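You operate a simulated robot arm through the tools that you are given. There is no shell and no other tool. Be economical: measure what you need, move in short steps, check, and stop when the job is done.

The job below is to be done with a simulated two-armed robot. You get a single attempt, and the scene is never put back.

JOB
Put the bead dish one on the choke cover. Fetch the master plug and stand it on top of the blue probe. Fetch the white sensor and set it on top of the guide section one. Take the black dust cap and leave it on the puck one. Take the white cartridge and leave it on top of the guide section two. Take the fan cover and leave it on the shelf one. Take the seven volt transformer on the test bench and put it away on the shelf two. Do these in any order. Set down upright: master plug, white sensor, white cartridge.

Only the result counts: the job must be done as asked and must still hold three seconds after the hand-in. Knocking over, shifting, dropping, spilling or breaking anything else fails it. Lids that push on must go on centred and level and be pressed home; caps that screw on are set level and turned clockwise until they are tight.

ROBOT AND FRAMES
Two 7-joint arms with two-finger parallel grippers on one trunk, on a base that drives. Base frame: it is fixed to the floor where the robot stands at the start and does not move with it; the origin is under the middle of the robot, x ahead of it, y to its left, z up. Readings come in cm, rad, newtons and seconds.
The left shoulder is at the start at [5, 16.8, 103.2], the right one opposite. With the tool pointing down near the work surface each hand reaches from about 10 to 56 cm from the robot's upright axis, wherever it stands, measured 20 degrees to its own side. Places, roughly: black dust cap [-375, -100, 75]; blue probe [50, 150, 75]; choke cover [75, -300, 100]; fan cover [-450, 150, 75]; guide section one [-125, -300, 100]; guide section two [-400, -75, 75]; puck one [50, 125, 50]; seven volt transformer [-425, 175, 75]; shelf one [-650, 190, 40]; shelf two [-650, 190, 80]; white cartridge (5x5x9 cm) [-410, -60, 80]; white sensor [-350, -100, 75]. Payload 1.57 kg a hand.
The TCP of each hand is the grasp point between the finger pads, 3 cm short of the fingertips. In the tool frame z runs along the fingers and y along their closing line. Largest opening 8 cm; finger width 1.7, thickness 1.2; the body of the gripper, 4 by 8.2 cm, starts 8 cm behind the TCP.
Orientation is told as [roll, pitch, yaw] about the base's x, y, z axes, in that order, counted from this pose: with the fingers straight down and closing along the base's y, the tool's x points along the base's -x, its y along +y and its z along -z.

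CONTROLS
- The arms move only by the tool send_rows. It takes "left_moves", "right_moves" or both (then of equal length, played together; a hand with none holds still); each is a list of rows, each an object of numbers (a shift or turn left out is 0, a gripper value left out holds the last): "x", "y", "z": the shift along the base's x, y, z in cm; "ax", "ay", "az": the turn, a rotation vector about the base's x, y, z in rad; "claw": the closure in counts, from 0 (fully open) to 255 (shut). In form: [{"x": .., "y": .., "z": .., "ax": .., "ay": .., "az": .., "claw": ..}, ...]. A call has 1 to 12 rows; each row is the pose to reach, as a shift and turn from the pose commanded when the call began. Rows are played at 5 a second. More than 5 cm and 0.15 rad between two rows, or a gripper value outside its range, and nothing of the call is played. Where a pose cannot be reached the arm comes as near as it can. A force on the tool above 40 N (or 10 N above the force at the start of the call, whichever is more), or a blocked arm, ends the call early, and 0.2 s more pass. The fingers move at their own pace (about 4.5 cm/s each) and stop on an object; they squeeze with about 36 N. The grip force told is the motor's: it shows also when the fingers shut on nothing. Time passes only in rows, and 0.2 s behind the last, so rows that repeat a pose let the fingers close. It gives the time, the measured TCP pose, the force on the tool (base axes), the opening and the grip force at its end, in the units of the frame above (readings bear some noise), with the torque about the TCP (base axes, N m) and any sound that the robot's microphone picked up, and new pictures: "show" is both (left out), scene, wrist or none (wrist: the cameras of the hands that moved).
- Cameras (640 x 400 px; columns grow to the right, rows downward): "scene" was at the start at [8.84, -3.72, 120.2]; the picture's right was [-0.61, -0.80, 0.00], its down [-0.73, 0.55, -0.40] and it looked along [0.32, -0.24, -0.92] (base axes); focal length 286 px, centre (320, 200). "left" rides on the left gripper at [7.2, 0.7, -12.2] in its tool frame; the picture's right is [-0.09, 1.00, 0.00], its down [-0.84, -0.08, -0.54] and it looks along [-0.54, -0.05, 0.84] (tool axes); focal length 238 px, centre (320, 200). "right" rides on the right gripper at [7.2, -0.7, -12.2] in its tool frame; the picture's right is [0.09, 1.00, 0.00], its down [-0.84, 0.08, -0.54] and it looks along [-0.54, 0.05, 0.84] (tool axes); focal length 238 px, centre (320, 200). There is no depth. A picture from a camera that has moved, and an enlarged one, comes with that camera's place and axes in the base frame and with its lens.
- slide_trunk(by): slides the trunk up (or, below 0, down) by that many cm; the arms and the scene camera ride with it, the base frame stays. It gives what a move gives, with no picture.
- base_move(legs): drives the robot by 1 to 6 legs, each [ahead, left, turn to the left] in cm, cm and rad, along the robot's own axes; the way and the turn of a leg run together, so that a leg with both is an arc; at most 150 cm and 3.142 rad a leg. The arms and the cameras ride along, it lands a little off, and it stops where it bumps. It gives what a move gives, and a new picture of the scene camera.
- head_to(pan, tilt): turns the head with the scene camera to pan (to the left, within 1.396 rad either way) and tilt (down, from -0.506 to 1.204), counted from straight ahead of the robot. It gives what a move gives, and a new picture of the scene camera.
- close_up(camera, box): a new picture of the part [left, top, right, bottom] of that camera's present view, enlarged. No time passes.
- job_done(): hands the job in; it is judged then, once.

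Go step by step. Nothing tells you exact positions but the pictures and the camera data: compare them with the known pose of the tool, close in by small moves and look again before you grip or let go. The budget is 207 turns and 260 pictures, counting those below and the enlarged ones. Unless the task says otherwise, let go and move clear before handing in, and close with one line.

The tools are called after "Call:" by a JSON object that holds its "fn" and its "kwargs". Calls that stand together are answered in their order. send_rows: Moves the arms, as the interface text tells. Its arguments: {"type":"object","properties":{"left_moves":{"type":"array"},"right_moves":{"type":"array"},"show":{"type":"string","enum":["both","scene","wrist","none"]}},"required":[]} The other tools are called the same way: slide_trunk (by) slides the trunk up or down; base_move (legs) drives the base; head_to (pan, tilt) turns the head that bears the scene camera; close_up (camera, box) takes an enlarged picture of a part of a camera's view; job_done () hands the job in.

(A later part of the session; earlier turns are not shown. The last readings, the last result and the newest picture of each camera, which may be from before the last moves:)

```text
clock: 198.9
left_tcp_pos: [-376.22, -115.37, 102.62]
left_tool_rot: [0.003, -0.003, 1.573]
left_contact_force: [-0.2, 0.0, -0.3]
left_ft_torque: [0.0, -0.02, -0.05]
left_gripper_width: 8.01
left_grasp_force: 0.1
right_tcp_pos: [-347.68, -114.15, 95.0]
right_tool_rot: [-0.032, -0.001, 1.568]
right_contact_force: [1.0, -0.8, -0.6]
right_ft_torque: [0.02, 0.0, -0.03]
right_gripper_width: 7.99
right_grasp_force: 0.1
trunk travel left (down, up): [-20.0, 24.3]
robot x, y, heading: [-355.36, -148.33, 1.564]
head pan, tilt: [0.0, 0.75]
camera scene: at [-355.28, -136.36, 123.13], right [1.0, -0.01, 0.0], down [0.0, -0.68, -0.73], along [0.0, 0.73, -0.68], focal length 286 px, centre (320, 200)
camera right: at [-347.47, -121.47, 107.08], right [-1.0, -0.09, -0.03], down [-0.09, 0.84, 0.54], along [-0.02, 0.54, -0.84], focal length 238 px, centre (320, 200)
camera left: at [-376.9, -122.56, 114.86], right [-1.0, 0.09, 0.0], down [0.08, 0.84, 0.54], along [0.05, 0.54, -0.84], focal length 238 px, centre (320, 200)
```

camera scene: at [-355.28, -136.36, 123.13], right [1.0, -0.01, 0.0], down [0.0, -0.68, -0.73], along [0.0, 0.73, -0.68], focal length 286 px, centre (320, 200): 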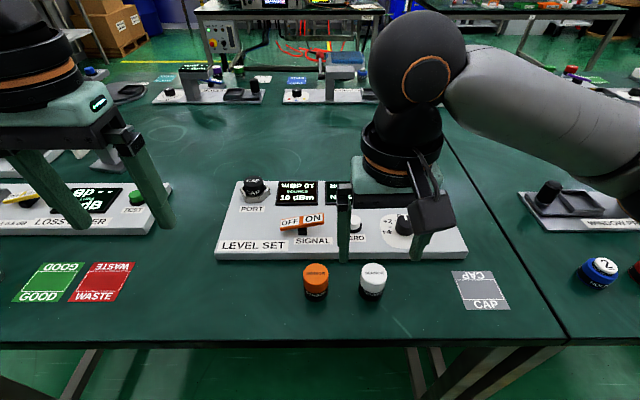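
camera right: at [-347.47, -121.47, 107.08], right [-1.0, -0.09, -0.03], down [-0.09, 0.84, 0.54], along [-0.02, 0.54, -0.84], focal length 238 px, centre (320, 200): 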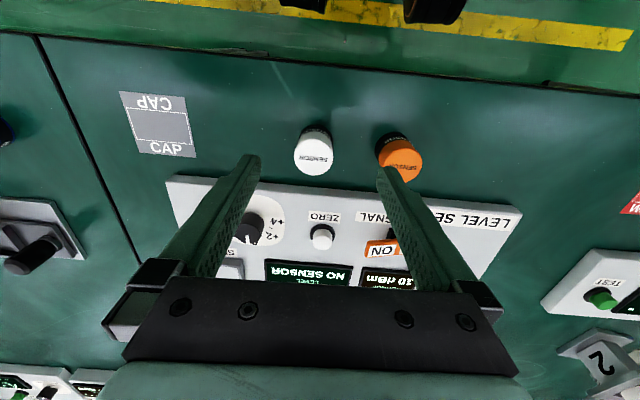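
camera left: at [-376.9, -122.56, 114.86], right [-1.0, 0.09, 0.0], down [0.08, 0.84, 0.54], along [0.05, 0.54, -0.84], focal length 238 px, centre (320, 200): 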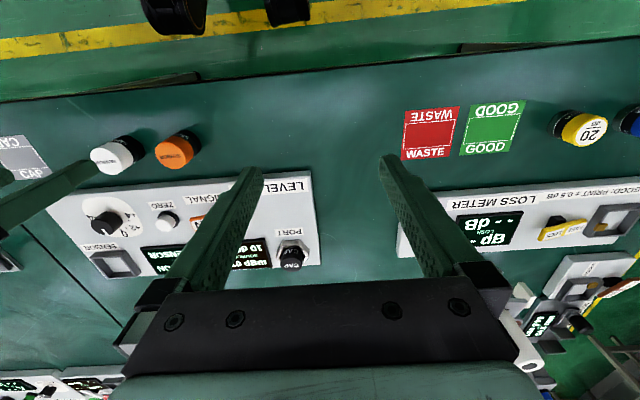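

Sensor at (-347,-112.2), top z≈85.5. I correct the small tool roll, descend and grip it.

Call:
{"fn": "send_rows", "kwargs": {"right_moves": [{"x": 0.7, "y": 1.95, "z": -3, "ay": 0.031}, {"x": 0.7, "y": 1.95, "z": -7, "ay": 0.031}, {"x": 0.7, "y": 1.95, "z": -10, "ay": 0.031}, {"x": 0.7, "y": 1.95, "z": -11.3, "ay": 0.031}, {"x": 0.7, "y": 1.95, "z": -11.3, "ay": 0.031, "claw": 255}, {"x": 0.7, "y": 1.95, "z": -11.3, "ay": 0.031, "claw": 255}, {"x": 0.7, "y": 1.95, "z": -11.3, "ay": 0.031, "claw": 255}, {"x": 0.7, "y": 1.95, "z": -11.3, "ay": 0.031, "claw": 255}, {"x": 0.7, "y": 1.95, "z": -11.3, "ay": 0.031, "claw": 255}], "show": "wrist"}}

```text
clock: 200.9
left_tcp_pos: [-376.23, -115.22, 102.76]
left_tool_rot: [0.005, -0.004, 1.572]
left_contact_force: [-0.3, -0.3, 0.1]
left_ft_torque: [-0.01, -0.02, -0.01]
left_gripper_width: 8.02
left_grasp_force: 0.0
right_tcp_pos: [-347.06, -112.16, 83.72]
right_tool_rot: [-0.001, -0.001, 1.567]
right_contact_force: [0.0, 0.0, -0.4]
right_ft_torque: [0.01, -0.04, -0.05]
right_gripper_width: 3.89
right_grasp_force: 36.4
trunk travel left (down, up): [-20.0, 24.3]
robot x, y, heading: [-355.62, -148.33, 1.562]
head pan, tilt: [0.0, 0.75]
camera right: at [-346.45, -119.5, 95.74], right [-1.0, -0.09, 0.0], down [-0.08, 0.84, 0.54], along [-0.05, 0.54, -0.84], focal length 238 px, centre (320, 200)
```

right: 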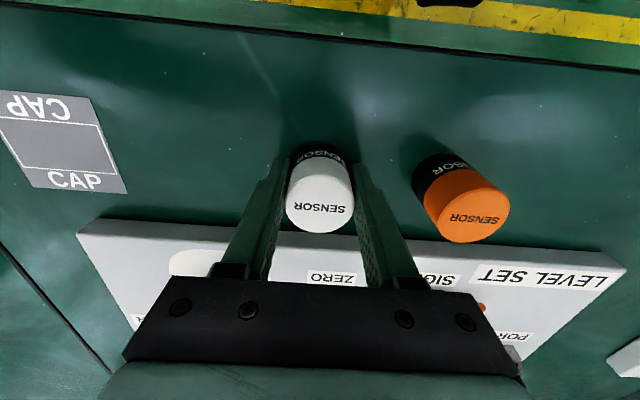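

Gripped (3.89 cm). Lift the sensor aside and bring the left hand above the cap.

Call:
{"fn": "send_rows", "kwargs": {"right_moves": [{"z": 4}, {"z": 9}, {"z": 14}, {"z": 19}, {"x": 4, "z": 19}, {"x": 8, "z": 19}, {"x": 12, "z": 19}, {"x": 12, "z": 19}], "left_moves": [{"y": 0}, {"x": 1, "y": 4}, {"x": 2, "y": 8}, {"x": 3, "y": 12}, {"x": 5, "y": 16}, {"x": 6.5, "y": 20}, {"x": 7.4, "y": 23.9}, {"x": 7.4, "y": 23.9, "z": -4}], "show": "both"}}

```text
clock: 202.7
left_tcp_pos: [-368.71, -91.17, 98.78]
left_tool_rot: [0.004, -0.003, 1.574]
left_contact_force: [0.0, 0.5, 0.5]
left_ft_torque: [-0.01, -0.01, 0.0]
left_gripper_width: 7.98
left_grasp_force: 0.0
right_tcp_pos: [-335.17, -112.3, 102.66]
right_tool_rot: [0.0, 0.001, 1.57]
right_contact_force: [0.6, -0.6, -1.2]
right_ft_torque: [0.01, 0.01, 0.02]
right_gripper_width: 3.91
right_grasp_force: 36.6
trunk travel left (down, up): [-20.0, 24.3]
robot x, y, heading: [-355.41, -148.55, 1.564]
head pan, tilt: [0.0, 0.75]
camera scene: at [-355.3, -136.33, 123.13], right [1.0, -0.01, 0.0], down [0.0, -0.68, -0.73], along [0.0, 0.73, -0.68], focal length 286 px, centre (320, 200)
camera right: at [-334.53, -119.74, 114.77], right [-1.0, -0.09, 0.0], down [-0.08, 0.84, 0.54], along [-0.05, 0.54, -0.84], focal length 238 px, centre (320, 200)
camera left: at [-369.47, -98.44, 110.9], right [-1.0, 0.09, 0.0], down [0.08, 0.83, 0.54], along [0.05, 0.54, -0.84], focal length 238 px, centre (320, 200)
```

scene: 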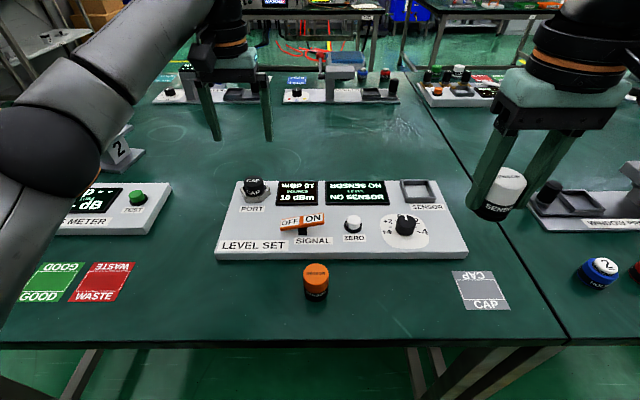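
right: 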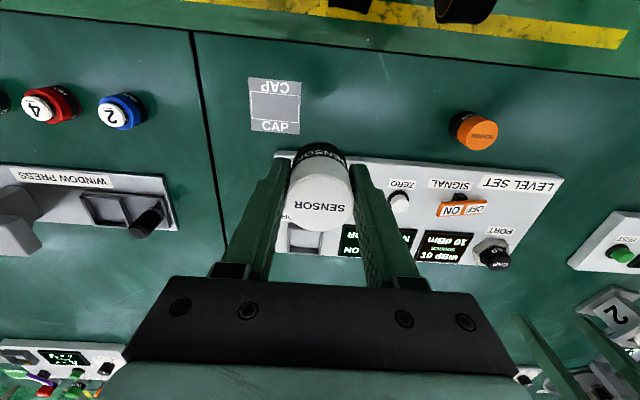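
left: 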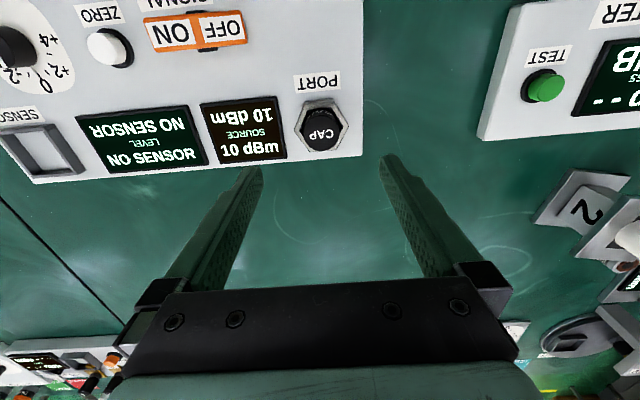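

Cap at (-368.8,-90.8), top ≈86.5, sitting on a hex port. I descend so the tips stop just above the hex, grip, and pull gently.

Call:
{"fn": "send_rows", "kwargs": {"left_moves": [{"y": 0.3, "z": -4}, {"y": 0.3, "z": -8}, {"y": 0.3, "z": -11}, {"y": 0.3, "z": -12.4}, {"y": 0.3, "z": -12.4, "claw": 255}, {"y": 0.3, "z": -12.4, "claw": 255}, {"y": 0.3, "z": -12.4, "claw": 255}, {"y": 0.3, "z": -12.4, "claw": 255}, {"y": 0.3, "z": -12.4, "claw": 255}, {"y": 0.3, "z": -12.0, "claw": 255}, {"y": 0.3, "z": -11.5, "claw": 255}, {"y": 0.3, "z": -11, "claw": 255}], "show": "wrist"}}

```text
clock: 205.2
left_tcp_pos: [-368.93, -90.99, 86.54]
left_tool_rot: [0.004, 0.009, 1.574]
left_contact_force: [-0.7, 9.0, -16.4]
left_ft_torque: [1.2, -0.54, -0.43]
left_gripper_width: 6.36
left_grasp_force: 45.3
right_tcp_pos: [-335.13, -112.25, 102.72]
right_tool_rot: [-0.002, 0.002, 1.567]
right_contact_force: [-0.1, -0.3, -0.9]
right_ft_torque: [-0.03, -0.01, -0.01]
right_gripper_width: 3.9
right_grasp_force: 36.2
trunk travel left (down, up): [-20.0, 24.3]
robot x, y, heading: [-355.34, -148.97, 1.563]
head pan, tilt: [0.0, 0.75]
stopped in row 12 (left hand): the force on the tool passed its limit (the readings are from after the stop); the commanded pose is now the measured one
camera left: at [-369.56, -98.12, 98.71], right [-1.0, 0.09, 0.0], down [0.08, 0.84, 0.53], along [0.04, 0.53, -0.85], focal length 238 px, centre (320, 200)
```

left: 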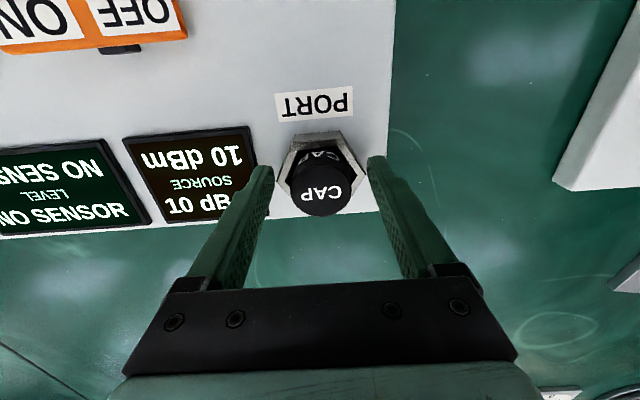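

The fingers closed on the hex nut, not the cap (width 6.36). I open, rise 2.5 cm and re-look.

Call:
{"fn": "send_rows", "kwargs": {"left_moves": [{"z": 0, "claw": 0}, {"z": 0, "claw": 0}, {"z": 0, "claw": 0}, {"z": 2.5, "claw": 0}, {"z": 2.5, "claw": 0}], "show": "wrist"}}

Call:
{"fn": "close_up", "kwargs": {"camera": "scene", "box": [190, 140, 330, 228]}}

```text
clock: 206.4
left_tcp_pos: [-368.89, -91.18, 89.04]
left_tool_rot: [0.004, 0.009, 1.574]
left_contact_force: [0.3, 0.4, 0.1]
left_ft_torque: [-0.03, 0.01, 0.03]
left_gripper_width: 8.01
left_grasp_force: 0.0
right_tcp_pos: [-335.07, -112.38, 102.6]
right_tool_rot: [0.001, 0.001, 1.567]
right_contact_force: [0.1, 0.2, -1.6]
right_ft_torque: [-0.02, 0.0, 0.01]
right_gripper_width: 3.9
right_grasp_force: 35.6
trunk travel left (down, up): [-20.0, 24.3]
robot x, y, heading: [-355.39, -148.34, 1.562]
head pan, tilt: [0.0, 0.75]
camera left: at [-369.53, -98.43, 101.4], right [-1.0, 0.09, 0.0], down [0.08, 0.84, 0.53], along [0.04, 0.53, -0.85], focal length 238 px, centre (320, 200)
```

left: 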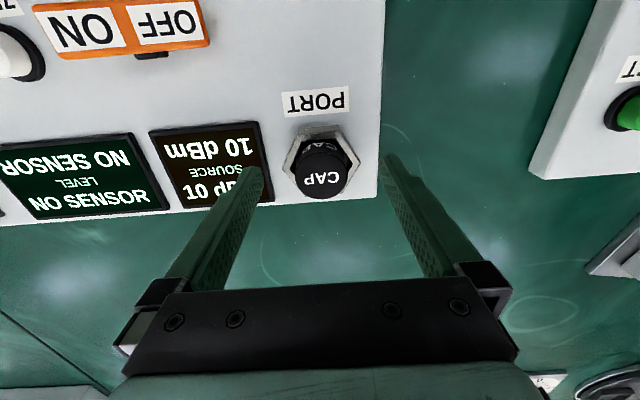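

```text
4.55 times, centred on (260, 184) of scene
camera zoom: at [-355.25, -136.36, 123.13], right [1.0, -0.01, 0.0], down [0.0, -0.68, -0.73], along [0.0, 0.73, -0.68], focal length 1298 px, centre (593, 273)
```

zoom: 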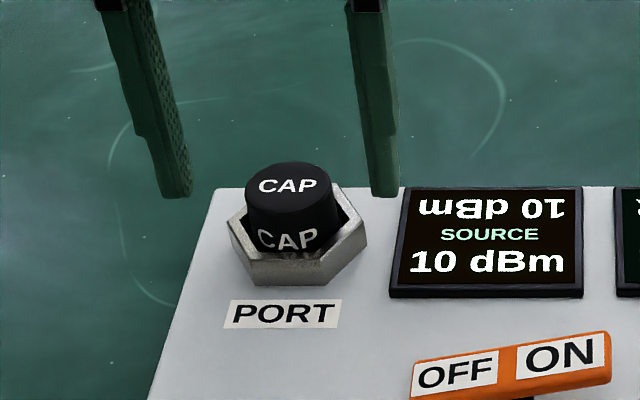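

The cap sits in a hexagonal cup and protrudes ≈2.4 cm; top z≈87.1 at (-369,-91.75). I grip it at TCP z≈88.1 and lift gently.

Call:
{"fn": "send_rows", "kwargs": {"left_moves": [{"y": -0.6, "z": -0.5}, {"y": -0.6, "z": -0.9}, {"y": -0.6, "z": -0.9, "claw": 255}, {"y": -0.6, "z": -0.9, "claw": 255}, {"y": -0.6, "z": -0.9, "claw": 255}, {"y": -0.6, "z": -0.9, "claw": 255}, {"y": -0.6, "z": -0.9, "claw": 255}, {"y": -0.6, "z": -0.9, "claw": 255}, {"y": -0.6, "z": -0.4, "claw": 255}, {"y": -0.6, "z": 0.1, "claw": 255}, {"y": -0.6, "z": 0.6, "claw": 255}], "show": "wrist"}}

```text
clock: 208.8
left_tcp_pos: [-368.96, -91.83, 89.97]
left_tool_rot: [0.006, 0.01, 1.574]
left_contact_force: [0.6, 0.1, -0.8]
left_ft_torque: [-0.02, -0.02, -0.02]
left_gripper_width: 3.65
left_grasp_force: 36.1
right_tcp_pos: [-335.17, -112.43, 102.7]
right_tool_rot: [0.001, 0.0, 1.569]
right_contact_force: [0.5, -0.1, -1.5]
right_ft_torque: [-0.03, -0.01, -0.02]
right_gripper_width: 3.88
right_grasp_force: 35.8
trunk travel left (down, up): [-20.0, 24.3]
robot x, y, heading: [-355.59, -148.51, 1.562]
head pan, tilt: [0.0, 0.75]
camera left: at [-369.59, -98.98, 102.17], right [-1.0, 0.09, 0.0], down [0.08, 0.84, 0.54], along [0.04, 0.53, -0.84], focal length 238 px, centre (320, 200)
```

left: 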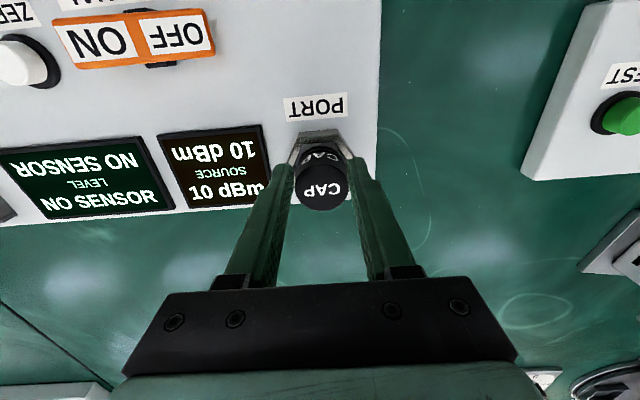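

The cap is out and held (3.65 cm). I lift both, back off and fold the left arm.

Call:
{"fn": "send_rows", "kwargs": {"left_moves": [{"z": 3}, {"z": 6}, {"z": 9}, {"z": 12}, {"z": 14}], "show": "none"}}

Call:
{"fn": "base_move", "kwargs": {"legs": [[-40, 0, 0]]}}

Call:
{"fn": "send_rows", "kwargs": {"left_moves": [{"y": -1, "ax": 0.14}, {"y": -3, "ax": 0.28}, {"y": -5, "ax": 0.42}, {"y": -8, "x": -2, "ax": 0.5}, {"y": -12, "x": -4, "ax": 0.5}, {"y": -16, "x": -6, "ax": 0.5}, {"y": -18, "x": -7, "ax": 0.4}, {"y": -20, "x": -7, "ax": 0.28}, {"y": -21, "x": -7, "ax": 0.14}, {"y": -22, "x": -7, "ax": 0}], "show": "wrist"}}

```text
clock: 210.0
left_tcp_pos: [-368.92, -91.84, 104.03]
left_tool_rot: [0.006, 0.008, 1.573]
left_contact_force: [-0.2, 0.9, -0.6]
left_ft_torque: [0.0, 0.0, -0.02]
left_gripper_width: 3.64
left_grasp_force: 36.1
right_tcp_pos: [-335.11, -112.37, 102.76]
right_tool_rot: [0.002, -0.001, 1.568]
right_contact_force: [0.8, -0.3, -0.8]
right_ft_torque: [-0.03, -0.02, 0.0]
right_gripper_width: 3.92
right_grasp_force: 36.3
trunk travel left (down, up): [-20.0, 24.3]
robot x, y, heading: [-355.52, -148.36, 1.559]
head pan, tilt: [0.0, 0.75]
```

```text
clock: 212.5
left_tcp_pos: [-369.27, -131.35, 103.95]
left_tool_rot: [0.004, 0.009, 1.576]
left_contact_force: [0.5, 1.0, -0.5]
left_ft_torque: [0.02, 0.01, 0.01]
left_gripper_width: 3.67
left_grasp_force: 35.8
right_tcp_pos: [-335.4, -151.73, 102.66]
right_tool_rot: [0.001, 0.0, 1.569]
right_contact_force: [-0.7, -0.5, -1.3]
right_ft_torque: [0.01, 0.0, 0.02]
right_gripper_width: 3.92
right_grasp_force: 35.6
trunk travel left (down, up): [-20.0, 24.3]
robot x, y, heading: [-355.62, -187.78, 1.563]
head pan, tilt: [0.0, 0.75]
camera scene: at [-355.51, -175.77, 123.14], right [1.0, -0.01, 0.0], down [0.0, -0.68, -0.73], along [0.0, 0.73, -0.68], focal length 286 px, centre (320, 200)
```

scene: 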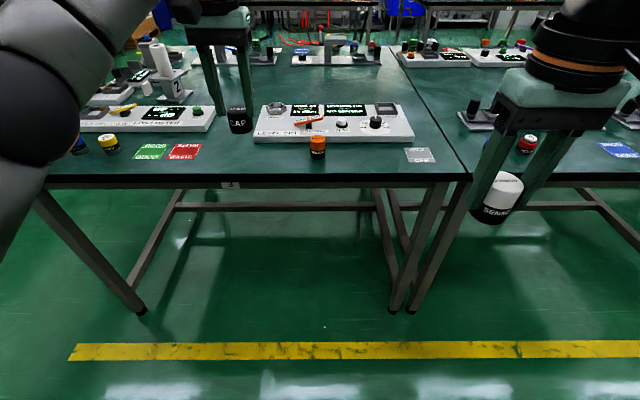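

```text
clock: 214.7
left_tcp_pos: [-376.35, -153.43, 103.98]
left_tool_rot: [0.006, 0.01, 1.575]
left_contact_force: [-0.2, 0.8, 0.0]
left_ft_torque: [-0.02, -0.01, 0.01]
left_gripper_width: 0.0
left_grasp_force: 21.8
right_tcp_pos: [-335.28, -151.83, 102.75]
right_tool_rot: [0.0, 0.001, 1.569]
right_contact_force: [0.6, 0.6, -0.2]
right_ft_torque: [0.03, -0.01, -0.03]
right_gripper_width: 3.9
right_grasp_force: 35.8
trunk travel left (down, up): [-20.0, 24.3]
robot x, y, heading: [-355.54, -187.79, 1.561]
head pan, tilt: [0.0, 0.75]
camera left: at [-377.0, -160.43, 116.12], right [-1.0, 0.09, 0.0], down [0.08, 0.84, 0.53], along [0.04, 0.53, -0.85], focal length 238 px, centre (320, 200)
```

left: 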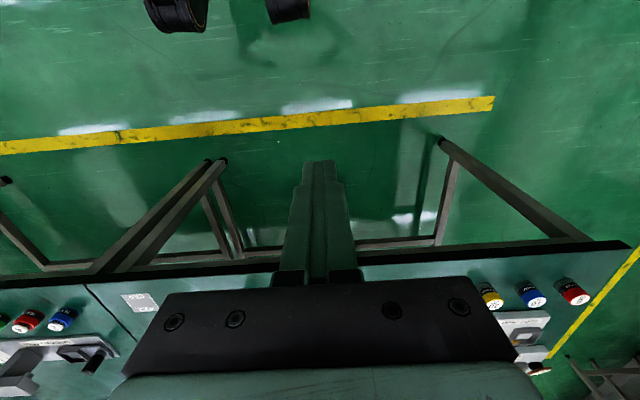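

The cap slipped out during the folding motion. I look for it on the floor.

Call:
{"fn": "head_to", "kwargs": {"pan": 0.15, "tilt": 1.15}}

Call:
{"fn": "head_to", "kwargs": {"pan": 0.5, "tilt": 0.8}}

```text
clock: 215.5
left_tcp_pos: [-376.39, -153.18, 103.88]
left_tool_rot: [0.006, 0.006, 1.576]
left_contact_force: [0.8, 0.4, 1.2]
left_ft_torque: [-0.01, 0.01, 0.01]
left_gripper_width: 0.0
left_grasp_force: 21.2
right_tcp_pos: [-335.37, -151.73, 102.68]
right_tool_rot: [0.0, -0.001, 1.568]
right_contact_force: [-0.2, 0.4, -1.7]
right_ft_torque: [0.0, -0.02, 0.01]
right_gripper_width: 3.88
right_grasp_force: 36.0
trunk travel left (down, up): [-20.0, 24.3]
robot x, y, heading: [-355.53, -187.75, 1.564]
head pan, tilt: [0.15, 1.15]
camera scene: at [-356.41, -178.14, 120.25], right [0.99, 0.14, 0.0], down [0.13, -0.9, -0.41], along [-0.06, 0.4, -0.91], focal length 286 px, centre (320, 200)
```

scene: 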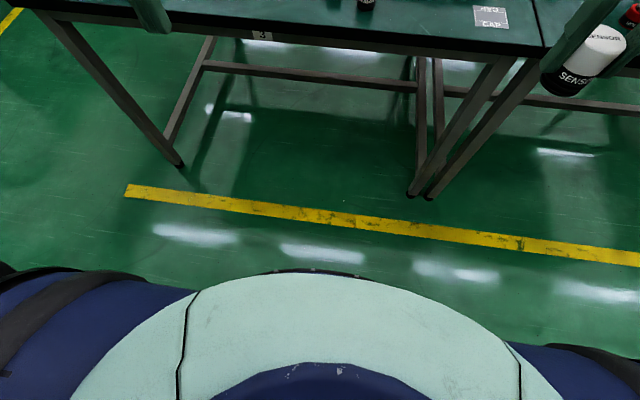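

```text
clock: 216.4
left_tcp_pos: [-376.32, -153.32, 103.73]
left_tool_rot: [0.006, 0.007, 1.574]
left_contact_force: [0.1, -0.4, 0.2]
left_ft_torque: [0.0, 0.02, -0.01]
left_gripper_width: 0.0
left_grasp_force: 21.5
right_tcp_pos: [-335.41, -151.77, 102.73]
right_tool_rot: [-0.001, 0.001, 1.568]
right_contact_force: [-0.2, 1.1, -1.3]
right_ft_torque: [0.03, 0.02, -0.02]
right_gripper_width: 3.93
right_grasp_force: 35.4
trunk travel left (down, up): [-20.0, 24.3]
robot x, y, heading: [-355.95, -187.63, 1.567]
head pan, tilt: [0.499, 0.799]
camera scene: at [-359.37, -176.94, 122.73], right [0.88, 0.47, 0.0], down [0.34, -0.63, -0.7], along [-0.33, 0.61, -0.72], focal length 286 px, centre (320, 200)
```

scene: 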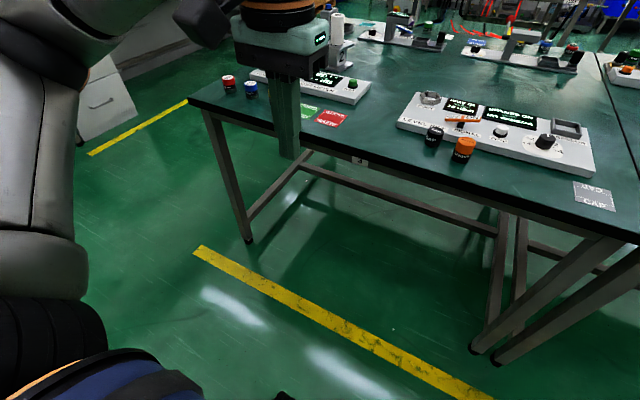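

The cap is on the bench beside the orange sensor. Zoom in.

Call:
{"fn": "close_up", "kwargs": {"camera": "scene", "box": [390, 80, 510, 175]}}

```text
4.21 times, centred on (450, 128) of scene
camera zoom: at [-359.37, -176.94, 122.73], right [0.88, 0.47, 0.0], down [0.34, -0.63, -0.7], along [-0.33, 0.61, -0.72], focal length 1202 px, centre (-227, 505)
```

zoom: 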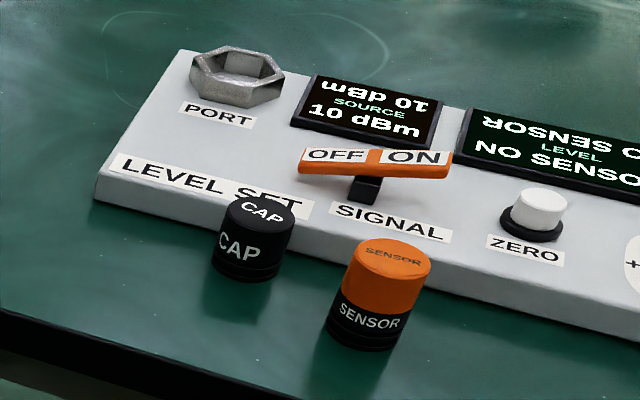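

The cap stands upright on the bench at about (-363.4,-108.8), next to the orange sensor. I drive back up and regrip it deeper.

Call:
{"fn": "base_move", "kwargs": {"legs": [[34, 8, 0]]}}

Call:
{"fn": "send_rows", "kwargs": {"left_moves": [{"x": 4, "y": 2, "claw": 50}, {"x": 8, "y": 4}, {"x": 12, "y": 6}, {"x": 16, "y": 8}, {"x": 20, "y": 10, "z": -1}, {"x": 20, "y": 10, "z": -5}, {"x": 20, "y": 10, "z": -9}, {"x": 20, "y": 10, "z": -9}], "show": "both"}}

```text
clock: 218.6
left_tcp_pos: [-384.01, -119.24, 103.83]
left_tool_rot: [0.006, 0.009, 1.579]
left_contact_force: [0.2, 0.3, -1.5]
left_ft_torque: [-0.04, 0.01, 0.01]
left_gripper_width: 0.03
left_grasp_force: 21.2
right_tcp_pos: [-343.12, -117.61, 102.69]
right_tool_rot: [0.002, 0.001, 1.574]
right_contact_force: [-0.1, 0.1, -1.3]
right_ft_torque: [0.04, 0.0, -0.04]
right_gripper_width: 3.91
right_grasp_force: 36.0
trunk travel left (down, up): [-20.0, 24.3]
robot x, y, heading: [-363.64, -153.59, 1.564]
head pan, tilt: [0.499, 0.799]
camera scene: at [-367.06, -142.83, 122.73], right [0.88, 0.48, 0.0], down [0.34, -0.63, -0.7], along [-0.33, 0.61, -0.72], focal length 286 px, centre (320, 200)
```

scene: 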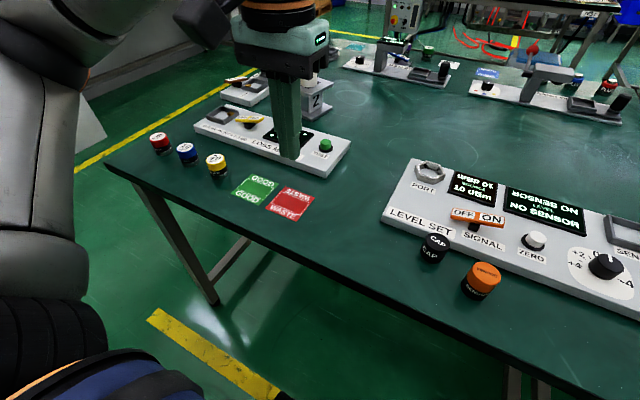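

```text
clock: 220.4
left_tcp_pos: [-364.37, -109.25, 94.68]
left_tool_rot: [0.005, 0.007, 1.58]
left_contact_force: [0.6, 1.0, 0.3]
left_ft_torque: [0.01, -0.01, 0.01]
left_gripper_width: 6.42
left_grasp_force: 0.0
right_tcp_pos: [-343.09, -117.67, 102.66]
right_tool_rot: [0.0, 0.0, 1.573]
right_contact_force: [0.0, -0.3, -1.0]
right_ft_torque: [0.01, -0.01, 0.01]
right_gripper_width: 3.9
right_grasp_force: 35.7
trunk travel left (down, up): [-20.0, 24.3]
robot x, y, heading: [-363.5, -153.92, 1.57]
head pan, tilt: [0.499, 0.799]
camera scene: at [-367.05, -142.85, 122.73], right [0.88, 0.48, 0.0], down [0.34, -0.63, -0.7], along [-0.33, 0.61, -0.72], focal length 286 px, centre (320, 200)
camera left: at [-364.93, -116.56, 106.99], right [-1.0, 0.08, 0.0], down [0.07, 0.84, 0.54], along [0.04, 0.53, -0.84], focal length 238 px, centre (320, 200)
```

scene: 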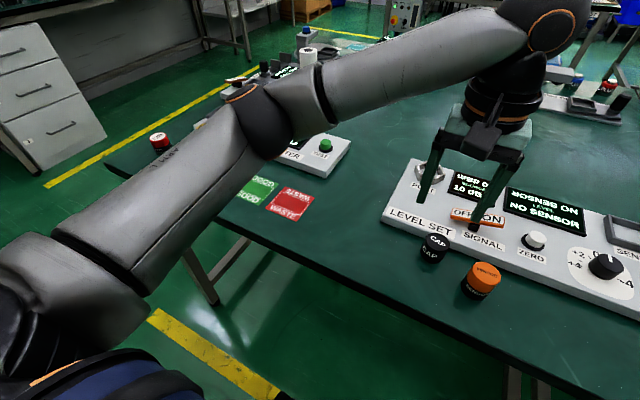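
left: 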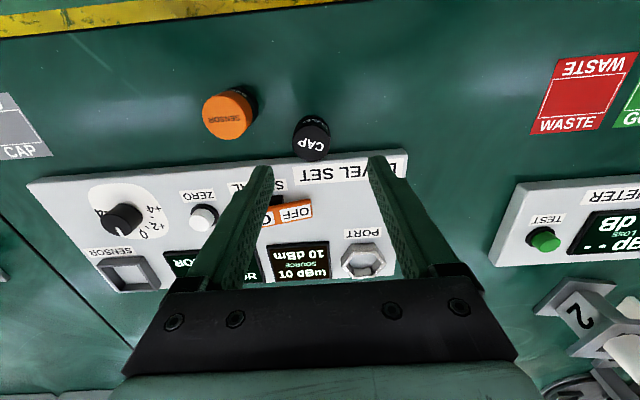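

Cap centre (-363.5,-109), top z≈84. Descend fully and grip deep.

Call:
{"fn": "send_rows", "kwargs": {"left_moves": [{"x": 0.9, "y": 0.2, "z": -4}, {"x": 0.9, "y": 0.2, "z": -8}, {"x": 0.9, "y": 0.2, "z": -10.5}, {"x": 0.9, "y": 0.2, "z": -11.6}, {"x": 0.9, "y": 0.2, "z": -11.6, "claw": 255}, {"x": 0.9, "y": 0.2, "z": -11.6, "claw": 255}, {"x": 0.9, "y": 0.2, "z": -11.6, "claw": 255}, {"x": 0.9, "y": 0.2, "z": -11.6, "claw": 255}, {"x": 0.9, "y": 0.2, "z": -9}, {"x": 0.9, "y": 0.2, "z": -5}, {"x": 0.9, "y": 0.2, "z": 0}, {"x": 0.9, "y": 0.2, "z": 5}], "show": "wrist"}}

```text
clock: 223.0
left_tcp_pos: [-363.09, -109.0, 99.94]
left_tool_rot: [0.007, 0.008, 1.577]
left_contact_force: [-0.1, -0.5, -0.5]
left_ft_torque: [-0.03, 0.0, 0.0]
left_gripper_width: 3.84
left_grasp_force: 36.4
right_tcp_pos: [-343.12, -117.68, 102.74]
right_tool_rot: [0.0, -0.001, 1.571]
right_contact_force: [0.3, 0.2, -1.1]
right_ft_torque: [-0.01, 0.02, -0.02]
right_gripper_width: 3.86
right_grasp_force: 35.6
trunk travel left (down, up): [-20.0, 24.3]
robot x, y, heading: [-363.42, -154.03, 1.572]
head pan, tilt: [0.499, 0.799]
camera left: at [-363.74, -116.12, 112.3], right [-1.0, 0.09, 0.0], down [0.07, 0.84, 0.53], along [0.04, 0.53, -0.85], focal length 238 px, centre (320, 200)
```

left: 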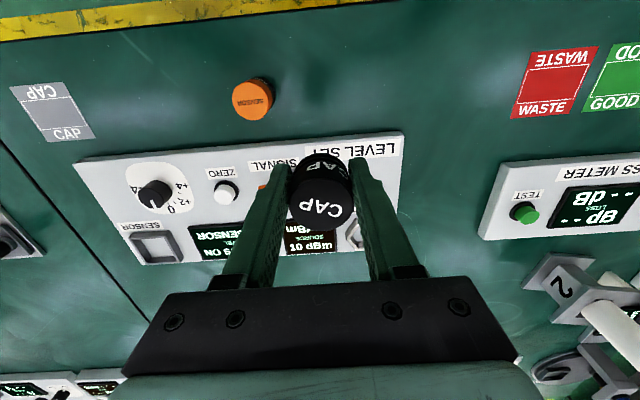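

Solid grip on the cap. Now drive toward the wall benches at y≈-300 near guide section one.

Call:
{"fn": "base_move", "kwargs": {"legs": [[-36, 0, 0], [0, 0, 3.14], [0, 120, 0], [0, 118, 0]]}}

Call:
{"fn": "head_to", "kwargs": {"pan": 0.0, "tilt": 0.5}}

```text
clock: 243.9
left_tcp_pos: [-128.14, -247.32, 100.14]
left_tool_rot: [0.006, 0.009, -1.612]
left_contact_force: [0.1, -0.6, -0.3]
left_ft_torque: [0.0, -0.03, -0.03]
left_gripper_width: 3.83
left_grasp_force: 35.7
right_tcp_pos: [-147.88, -237.71, 102.74]
right_tool_rot: [0.001, 0.001, -1.618]
right_contact_force: [0.4, -0.2, -1.1]
right_ft_torque: [0.0, 0.0, 0.0]
right_gripper_width: 3.86
right_grasp_force: 36.4
trunk travel left (down, up): [-20.0, 24.3]
robot x, y, heading: [-125.61, -202.64, -1.623]
head pan, tilt: [0.499, 0.799]
camera scene: at [-122.43, -213.94, 122.73], right [-0.9, -0.43, 0.0], down [-0.31, 0.65, -0.7], along [0.3, -0.63, -0.72], focal length 286 px, centre (320, 200)
```

scene: 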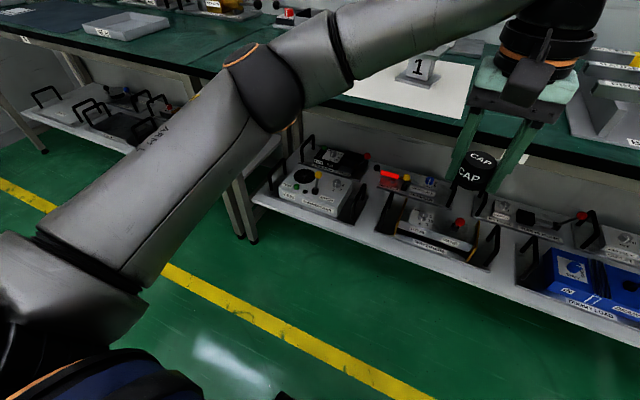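

```text
clock: 244.8
left_tcp_pos: [-128.2, -247.27, 99.98]
left_tool_rot: [0.004, 0.009, -1.611]
left_contact_force: [0.1, 1.0, -0.3]
left_ft_torque: [0.02, 0.03, -0.01]
left_gripper_width: 3.85
left_grasp_force: 36.1
right_tcp_pos: [-147.85, -237.66, 102.7]
right_tool_rot: [0.0, 0.0, -1.619]
right_contact_force: [0.4, 0.0, -1.2]
right_ft_torque: [-0.01, -0.02, 0.05]
right_gripper_width: 3.88
right_grasp_force: 35.7
trunk travel left (down, up): [-20.0, 24.3]
robot x, y, heading: [-125.7, -202.69, -1.619]
head pan, tilt: [0.0, 0.499]
camera scene: at [-126.39, -215.76, 125.32], right [-1.0, 0.05, 0.0], down [0.02, 0.48, -0.88], along [-0.04, -0.88, -0.48], focal length 286 px, centre (320, 200)
```

scene: 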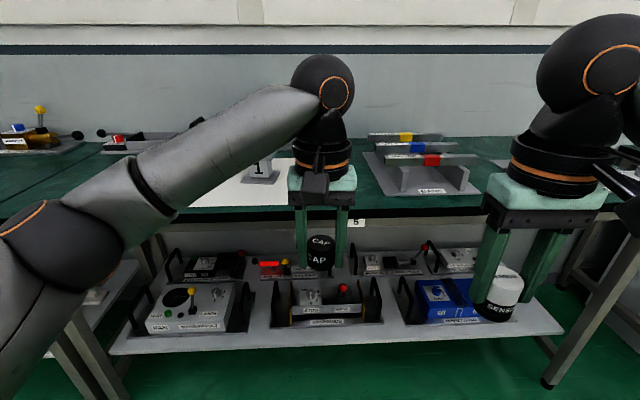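

Guide "1" is at about (-113,-291) on a bench of top z≈90. I raise the trunk 20 cm and move in so the guide is ahead of the right hand.

Call:
{"fn": "slide_trunk", "kwargs": {"by": 20}}

Call:
{"fn": "base_move", "kwargs": {"legs": [[0, 25, 0.05], [34, 0, 0]]}}

Call:
{"fn": "head_to", "kwargs": {"pan": -0.1, "tilt": 0.85}}

```text
clock: 247.0
left_tcp_pos: [-128.32, -247.23, 120.08]
left_tool_rot: [0.005, 0.009, -1.61]
left_contact_force: [-0.6, -0.1, 0.2]
left_ft_torque: [-0.01, 0.01, -0.01]
left_gripper_width: 3.85
left_grasp_force: 35.4
right_tcp_pos: [-147.76, -237.67, 122.65]
right_tool_rot: [-0.001, 0.0, -1.616]
right_contact_force: [0.6, -0.8, -1.3]
right_ft_torque: [0.04, -0.04, 0.03]
right_gripper_width: 3.9
right_grasp_force: 35.8
trunk travel left (down, up): [-40.0, 4.3]
robot x, y, heading: [-125.73, -202.4, -1.623]
head pan, tilt: [0.0, 0.499]
```

```text
clock: 250.7
left_tcp_pos: [-100.84, -282.26, 119.99]
left_tool_rot: [0.005, 0.008, -1.57]
left_contact_force: [1.2, 0.0, -0.9]
left_ft_torque: [0.03, 0.02, 0.02]
left_gripper_width: 3.84
left_grasp_force: 36.3
right_tcp_pos: [-120.81, -273.64, 122.63]
right_tool_rot: [0.001, 0.0, -1.575]
right_contact_force: [-0.8, -0.3, -1.2]
right_ft_torque: [0.0, 0.01, 0.06]
right_gripper_width: 3.9
right_grasp_force: 36.2
trunk travel left (down, up): [-40.0, 4.3]
robot x, y, heading: [-100.27, -237.34, -1.58]
head pan, tilt: [0.0, 0.499]
camera scene: at [-100.33, -250.72, 145.32], right [-1.0, 0.01, 0.0], down [0.0, 0.48, -0.88], along [-0.01, -0.88, -0.48], focal length 286 px, centre (320, 200)
```

scene: 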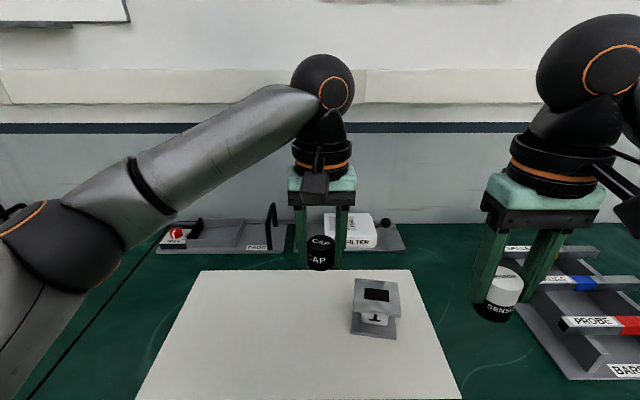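

```text
clock: 251.5
left_tcp_pos: [-100.84, -282.32, 120.02]
left_tool_rot: [0.005, 0.008, -1.568]
left_contact_force: [-0.1, 0.0, -0.7]
left_ft_torque: [-0.02, 0.03, -0.02]
left_gripper_width: 3.84
left_grasp_force: 36.1
right_tcp_pos: [-120.72, -273.45, 122.79]
right_tool_rot: [-0.001, 0.0, -1.574]
right_contact_force: [0.2, 0.7, -1.5]
right_ft_torque: [-0.02, 0.0, -0.06]
right_gripper_width: 3.86
right_grasp_force: 36.2
trunk travel left (down, up): [-40.0, 4.3]
robot x, y, heading: [-100.3, -237.48, -1.581]
head pan, tilt: [-0.099, 0.85]
camera scene: at [-101.1, -249.33, 142.34], right [-0.99, 0.11, 0.0], down [0.08, 0.75, -0.66], along [-0.07, -0.66, -0.75], focal length 286 px, centre (320, 200)
```

scene: 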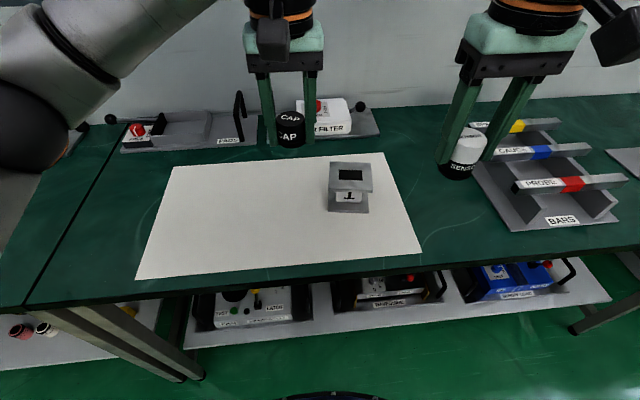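

I shift the left hand aside and bring the right hand with the sensor toward the guide for a wrist-camera look.

Call:
{"fn": "send_rows", "kwargs": {"left_moves": [{"x": 4}, {"x": 8}, {"x": 12}, {"x": 14}, {"x": 14}], "right_moves": [{"x": 0, "y": -2}, {"x": 2, "y": -6}, {"x": 4, "y": -10}, {"x": 6, "y": -13}, {"x": 8, "y": -15}], "show": "both"}}

```text
clock: 252.7
left_tcp_pos: [-86.7, -282.43, 120.02]
left_tool_rot: [0.004, 0.01, -1.569]
left_contact_force: [0.0, 0.6, -0.3]
left_ft_torque: [0.02, 0.03, 0.01]
left_gripper_width: 3.85
left_grasp_force: 36.7
right_tcp_pos: [-112.6, -288.3, 122.58]
right_tool_rot: [0.0, 0.002, -1.571]
right_contact_force: [0.4, 1.0, -1.1]
right_ft_torque: [-0.01, -0.01, -0.03]
right_gripper_width: 3.86
right_grasp_force: 36.2
trunk travel left (down, up): [-40.0, 4.3]
robot x, y, heading: [-100.62, -237.53, -1.583]
head pan, tilt: [-0.099, 0.85]
camera scene: at [-101.04, -249.37, 142.32], right [-0.99, 0.11, 0.0], down [0.08, 0.75, -0.66], along [-0.07, -0.66, -0.75], focal length 286 px, centre (320, 200)
camera right: at [-113.31, -281.29, 134.73], right [1.0, 0.09, 0.0], down [0.08, -0.84, 0.54], along [0.05, -0.54, -0.84], focal length 238 px, centre (320, 200)
camera left: at [-86.19, -275.46, 132.24], right [1.0, -0.09, 0.0], down [-0.08, -0.84, 0.53], along [-0.04, -0.53, -0.85], focal length 238 px, centre (320, 200)
```

scene: 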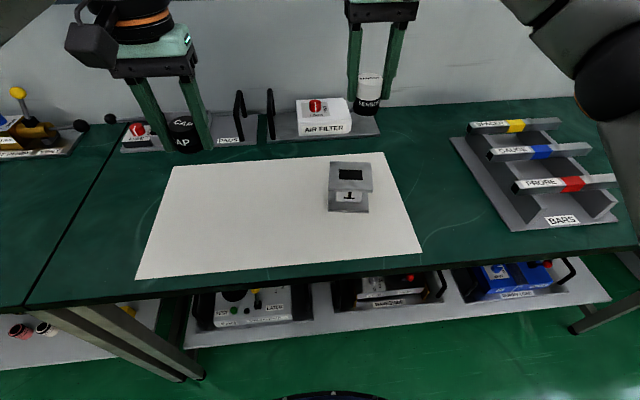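
right: 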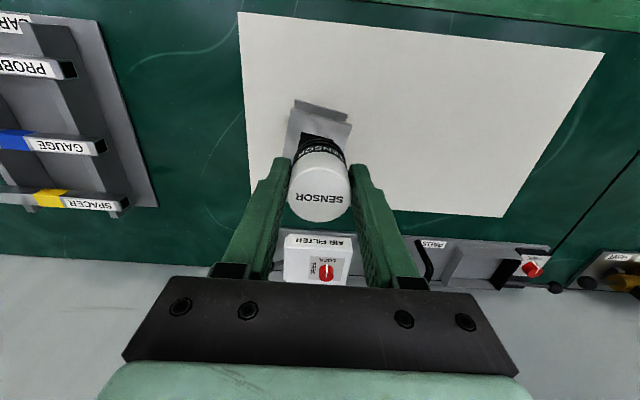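
left: 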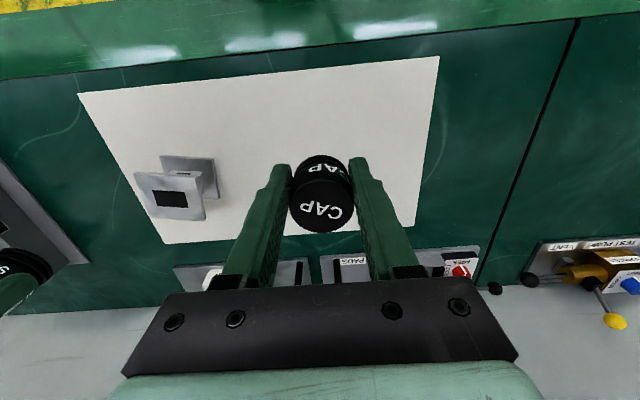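

Guide 1 top centre triangulates to (-112.4,-294.0,99). I move the sensor above it.

Call:
{"fn": "send_rows", "kwargs": {"right_moves": [{"x": 0.2, "y": -3, "z": -3}, {"x": 0.2, "y": -5.7, "z": -7}, {"x": 0.2, "y": -5.7, "z": -11}, {"x": 0.2, "y": -5.7, "z": -14.5}, {"x": 0.2, "y": -5.7, "z": -14.5}], "show": "both"}}

```text
clock: 253.9
left_tcp_pos: [-86.8, -282.46, 120.13]
left_tool_rot: [0.005, 0.007, -1.57]
left_contact_force: [0.0, 0.0, -0.6]
left_ft_torque: [0.01, 0.0, 0.01]
left_gripper_width: 3.83
left_grasp_force: 35.9
right_tcp_pos: [-112.58, -293.93, 108.01]
right_tool_rot: [0.0, -0.001, -1.574]
right_contact_force: [-0.2, 0.0, -1.6]
right_ft_torque: [-0.01, 0.01, 0.04]
right_gripper_width: 3.87
right_grasp_force: 35.9
trunk travel left (down, up): [-40.0, 4.3]
robot x, y, heading: [-100.24, -237.34, -1.578]
head pan, tilt: [-0.099, 0.85]
camera scene: at [-101.09, -249.32, 142.33], right [-0.99, 0.11, 0.0], down [0.08, 0.75, -0.66], along [-0.07, -0.66, -0.75], focal length 286 px, centre (320, 200)
camera right: at [-113.19, -286.9, 120.16], right [1.0, 0.09, 0.0], down [0.07, -0.84, 0.54], along [0.05, -0.54, -0.84], focal length 238 px, centre (320, 200)
```

scene: 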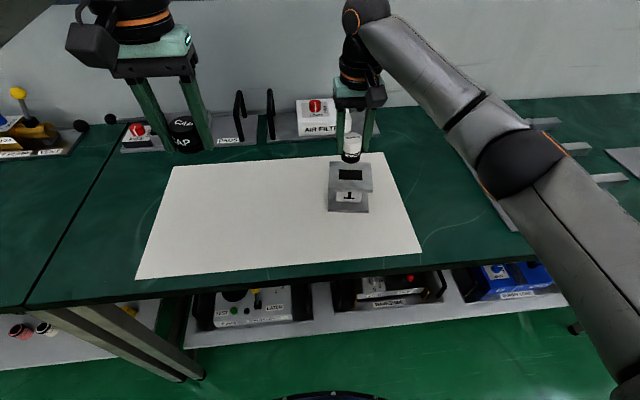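
right: 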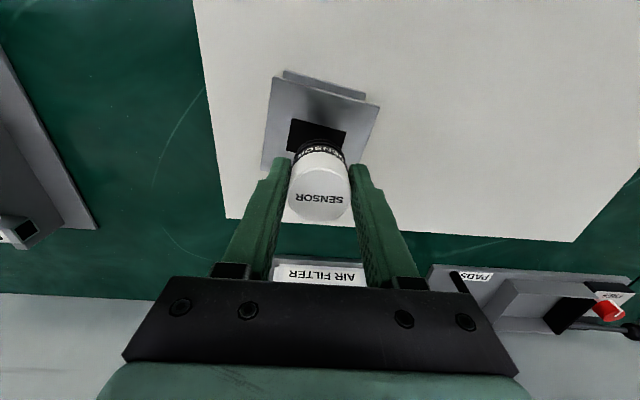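

Alignment is good. Lower until contact.

Call:
{"fn": "send_rows", "kwargs": {"right_moves": [{"y": -0.1, "z": -2.5}, {"y": -0.1, "z": -3.5}, {"y": -0.1, "z": -4.1}, {"y": -0.1, "z": -4.6}, {"y": -0.1, "z": -5.1}, {"y": -0.1, "z": -5.6}], "show": "wrist"}}

```text
clock: 255.3
left_tcp_pos: [-86.75, -282.29, 120.15]
left_tool_rot: [0.005, 0.005, -1.569]
left_contact_force: [1.3, 0.3, -0.7]
left_ft_torque: [0.03, -0.03, 0.02]
left_gripper_width: 3.86
left_grasp_force: 36.4
right_tcp_pos: [-112.46, -294.24, 103.01]
right_tool_rot: [0.002, -0.007, -1.574]
right_contact_force: [-1.2, 1.4, 17.5]
right_ft_torque: [0.3, 0.07, 0.0]
right_gripper_width: 3.87
right_grasp_force: 36.0
trunk travel left (down, up): [-40.0, 4.3]
robot x, y, heading: [-100.44, -237.39, -1.574]
head pan, tilt: [-0.099, 0.85]
camera right: at [-113.22, -287.07, 115.04], right [1.0, 0.09, 0.0], down [0.07, -0.83, 0.55], along [0.05, -0.55, -0.84], focal length 238 px, centre (320, 200)
```

right: 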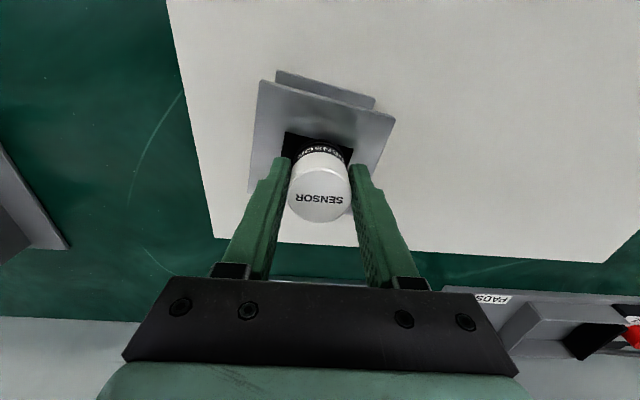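

Seated. Relax, release and rise.

Call:
{"fn": "send_rows", "kwargs": {"right_moves": [{"z": 0.4}, {"z": 0.5, "claw": 180}, {"z": 0.5, "claw": 100}, {"z": 0.5, "claw": 0}, {"z": 0.5, "claw": 0}, {"z": 0.5, "claw": 0}, {"z": 3}, {"z": 7}, {"z": 11}, {"z": 15, "y": 1}], "show": "wrist"}}

Call:
{"fn": "close_up", "kwargs": {"camera": "scene", "box": [270, 100, 430, 200]}}

```text
clock: 257.5
left_tcp_pos: [-86.71, -282.37, 120.07]
left_tool_rot: [0.004, 0.008, -1.569]
left_contact_force: [0.3, -0.7, -0.3]
left_ft_torque: [0.03, -0.01, -0.02]
left_gripper_width: 3.85
left_grasp_force: 36.0
right_tcp_pos: [-112.48, -293.2, 117.52]
right_tool_rot: [0.0, -0.001, -1.574]
right_contact_force: [-1.5, 0.3, 0.0]
right_ft_torque: [-0.04, -0.01, 0.02]
right_gripper_width: 8.0
right_grasp_force: 0.0
trunk travel left (down, up): [-40.0, 4.3]
robot x, y, heading: [-100.41, -237.61, -1.579]
head pan, tilt: [-0.099, 0.85]
camera right: at [-113.13, -286.14, 129.6], right [1.0, 0.09, 0.0], down [0.07, -0.84, 0.54], along [0.05, -0.54, -0.84], focal length 238 px, centre (320, 200)
```

right: 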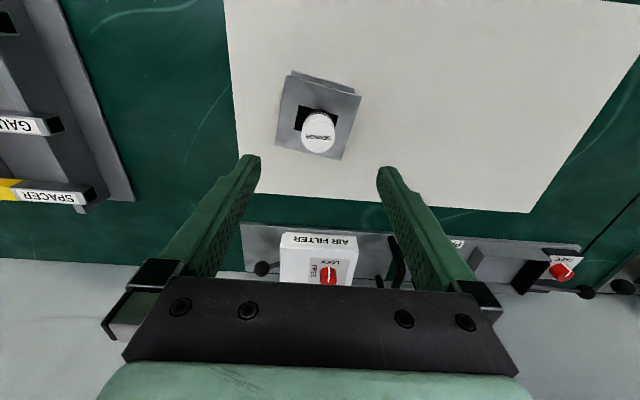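

```text
4.00 times, centred on (350, 150) of scene
camera zoom: at [-101.1, -249.24, 142.34], right [-0.99, 0.11, 0.0], down [0.08, 0.75, -0.66], along [-0.07, -0.66, -0.75], focal length 1142 px, centre (200, 400)
```

zoom: 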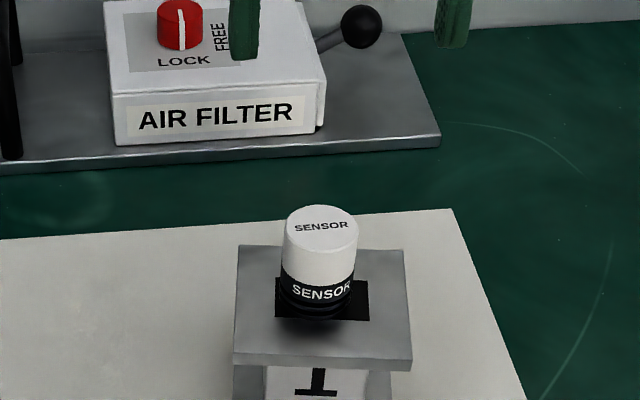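

Sensor stands on guide 1. Next I back off and look along the wall bench toward the choke cover, hunting the bead dish and master plug.

Call:
{"fn": "base_move", "kwargs": {"legs": [[-30, 0, 0], [0, 130, 0]]}}

Call:
{"fn": "head_to", "kwargs": {"pan": 0.6, "tilt": 0.55}}

Call:
{"fn": "head_to", "kwargs": {"pan": -0.2, "tilt": 0.65}}

```text
clock: 265.9
left_tcp_pos: [49.83, -251.22, 120.1]
left_tool_rot: [0.007, 0.008, -1.54]
left_contact_force: [-0.3, 0.0, -0.5]
left_ft_torque: [0.0, 0.02, 0.03]
left_gripper_width: 3.85
left_grasp_force: 35.5
right_tcp_pos: [24.5, -262.67, 117.37]
right_tool_rot: [-0.001, -0.001, -1.548]
right_contact_force: [-0.5, -0.2, 0.2]
right_ft_torque: [0.01, 0.04, -0.01]
right_gripper_width: 8.01
right_grasp_force: 0.0
trunk travel left (down, up): [-40.0, 4.3]
robot x, y, heading: [35.1, -206.61, -1.549]
head pan, tilt: [-0.099, 0.85]
camera scene: at [34.61, -218.47, 142.33], right [-1.0, 0.08, 0.0], down [0.06, 0.75, -0.66], along [-0.05, -0.66, -0.75], focal length 286 px, centre (320, 200)
```

scene: 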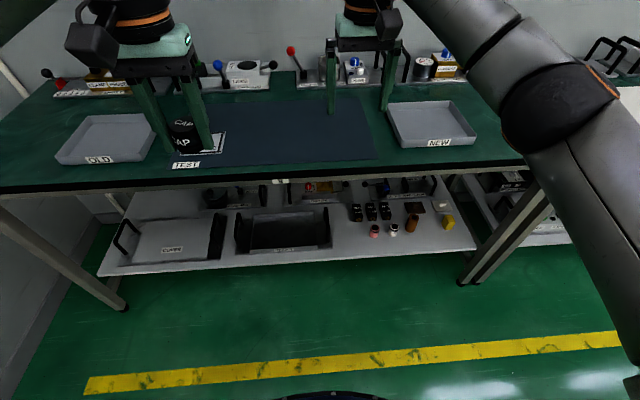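

```text
clock: 267.0
left_tcp_pos: [49.72, -251.22, 120.1]
left_tool_rot: [0.005, 0.01, -1.543]
left_contact_force: [-0.6, -0.2, -0.6]
left_ft_torque: [0.02, 0.04, 0.04]
left_gripper_width: 3.86
left_grasp_force: 36.0
right_tcp_pos: [24.45, -262.64, 117.49]
right_tool_rot: [-0.001, 0.002, -1.549]
right_contact_force: [0.8, -0.1, 0.4]
right_ft_torque: [0.03, -0.02, -0.01]
right_gripper_width: 8.02
right_grasp_force: 0.1
trunk travel left (down, up): [-40.0, 4.3]
robot x, y, heading: [34.86, -206.61, -1.552]
head pan, tilt: [0.6, 0.55]
camera scene: at [40.43, -217.98, 144.87], right [-0.81, -0.58, 0.0], down [-0.3, 0.43, -0.85], along [0.5, -0.69, -0.52], focal length 286 px, centre (320, 200)
```

scene: 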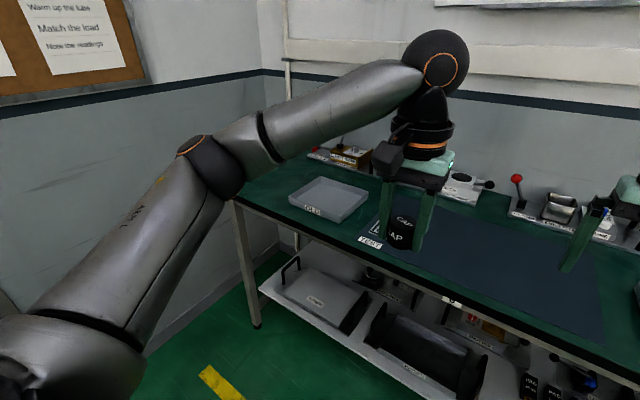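

```text
clock: 268.1
left_tcp_pos: [49.85, -251.27, 120.05]
left_tool_rot: [0.006, 0.008, -1.541]
left_contact_force: [0.5, 0.3, 0.1]
left_ft_torque: [0.0, 0.02, 0.0]
left_gripper_width: 3.84
left_grasp_force: 35.8
right_tcp_pos: [24.48, -262.62, 117.59]
right_tool_rot: [-0.001, -0.001, -1.547]
right_contact_force: [0.1, 0.1, 0.2]
right_ft_torque: [0.03, 0.0, 0.0]
right_gripper_width: 8.01
right_grasp_force: 0.1
trunk travel left (down, up): [-40.0, 4.3]
robot x, y, heading: [35.12, -206.41, -1.551]
head pan, tilt: [-0.201, 0.649]
camera scene: at [33.66, -219.21, 143.99], right [-0.98, 0.18, 0.0], down [0.11, 0.59, -0.8], along [-0.14, -0.78, -0.6], focal length 286 px, centre (320, 200)
```

scene: 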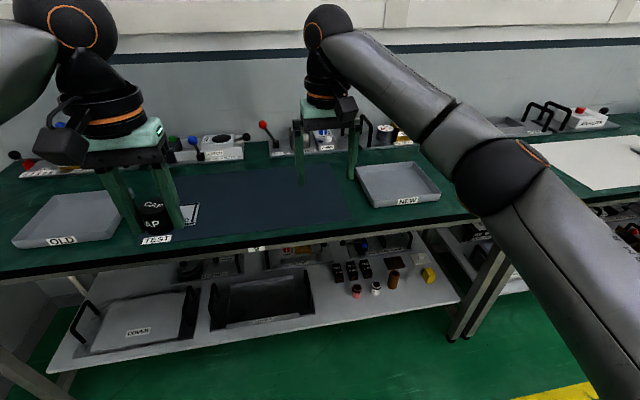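

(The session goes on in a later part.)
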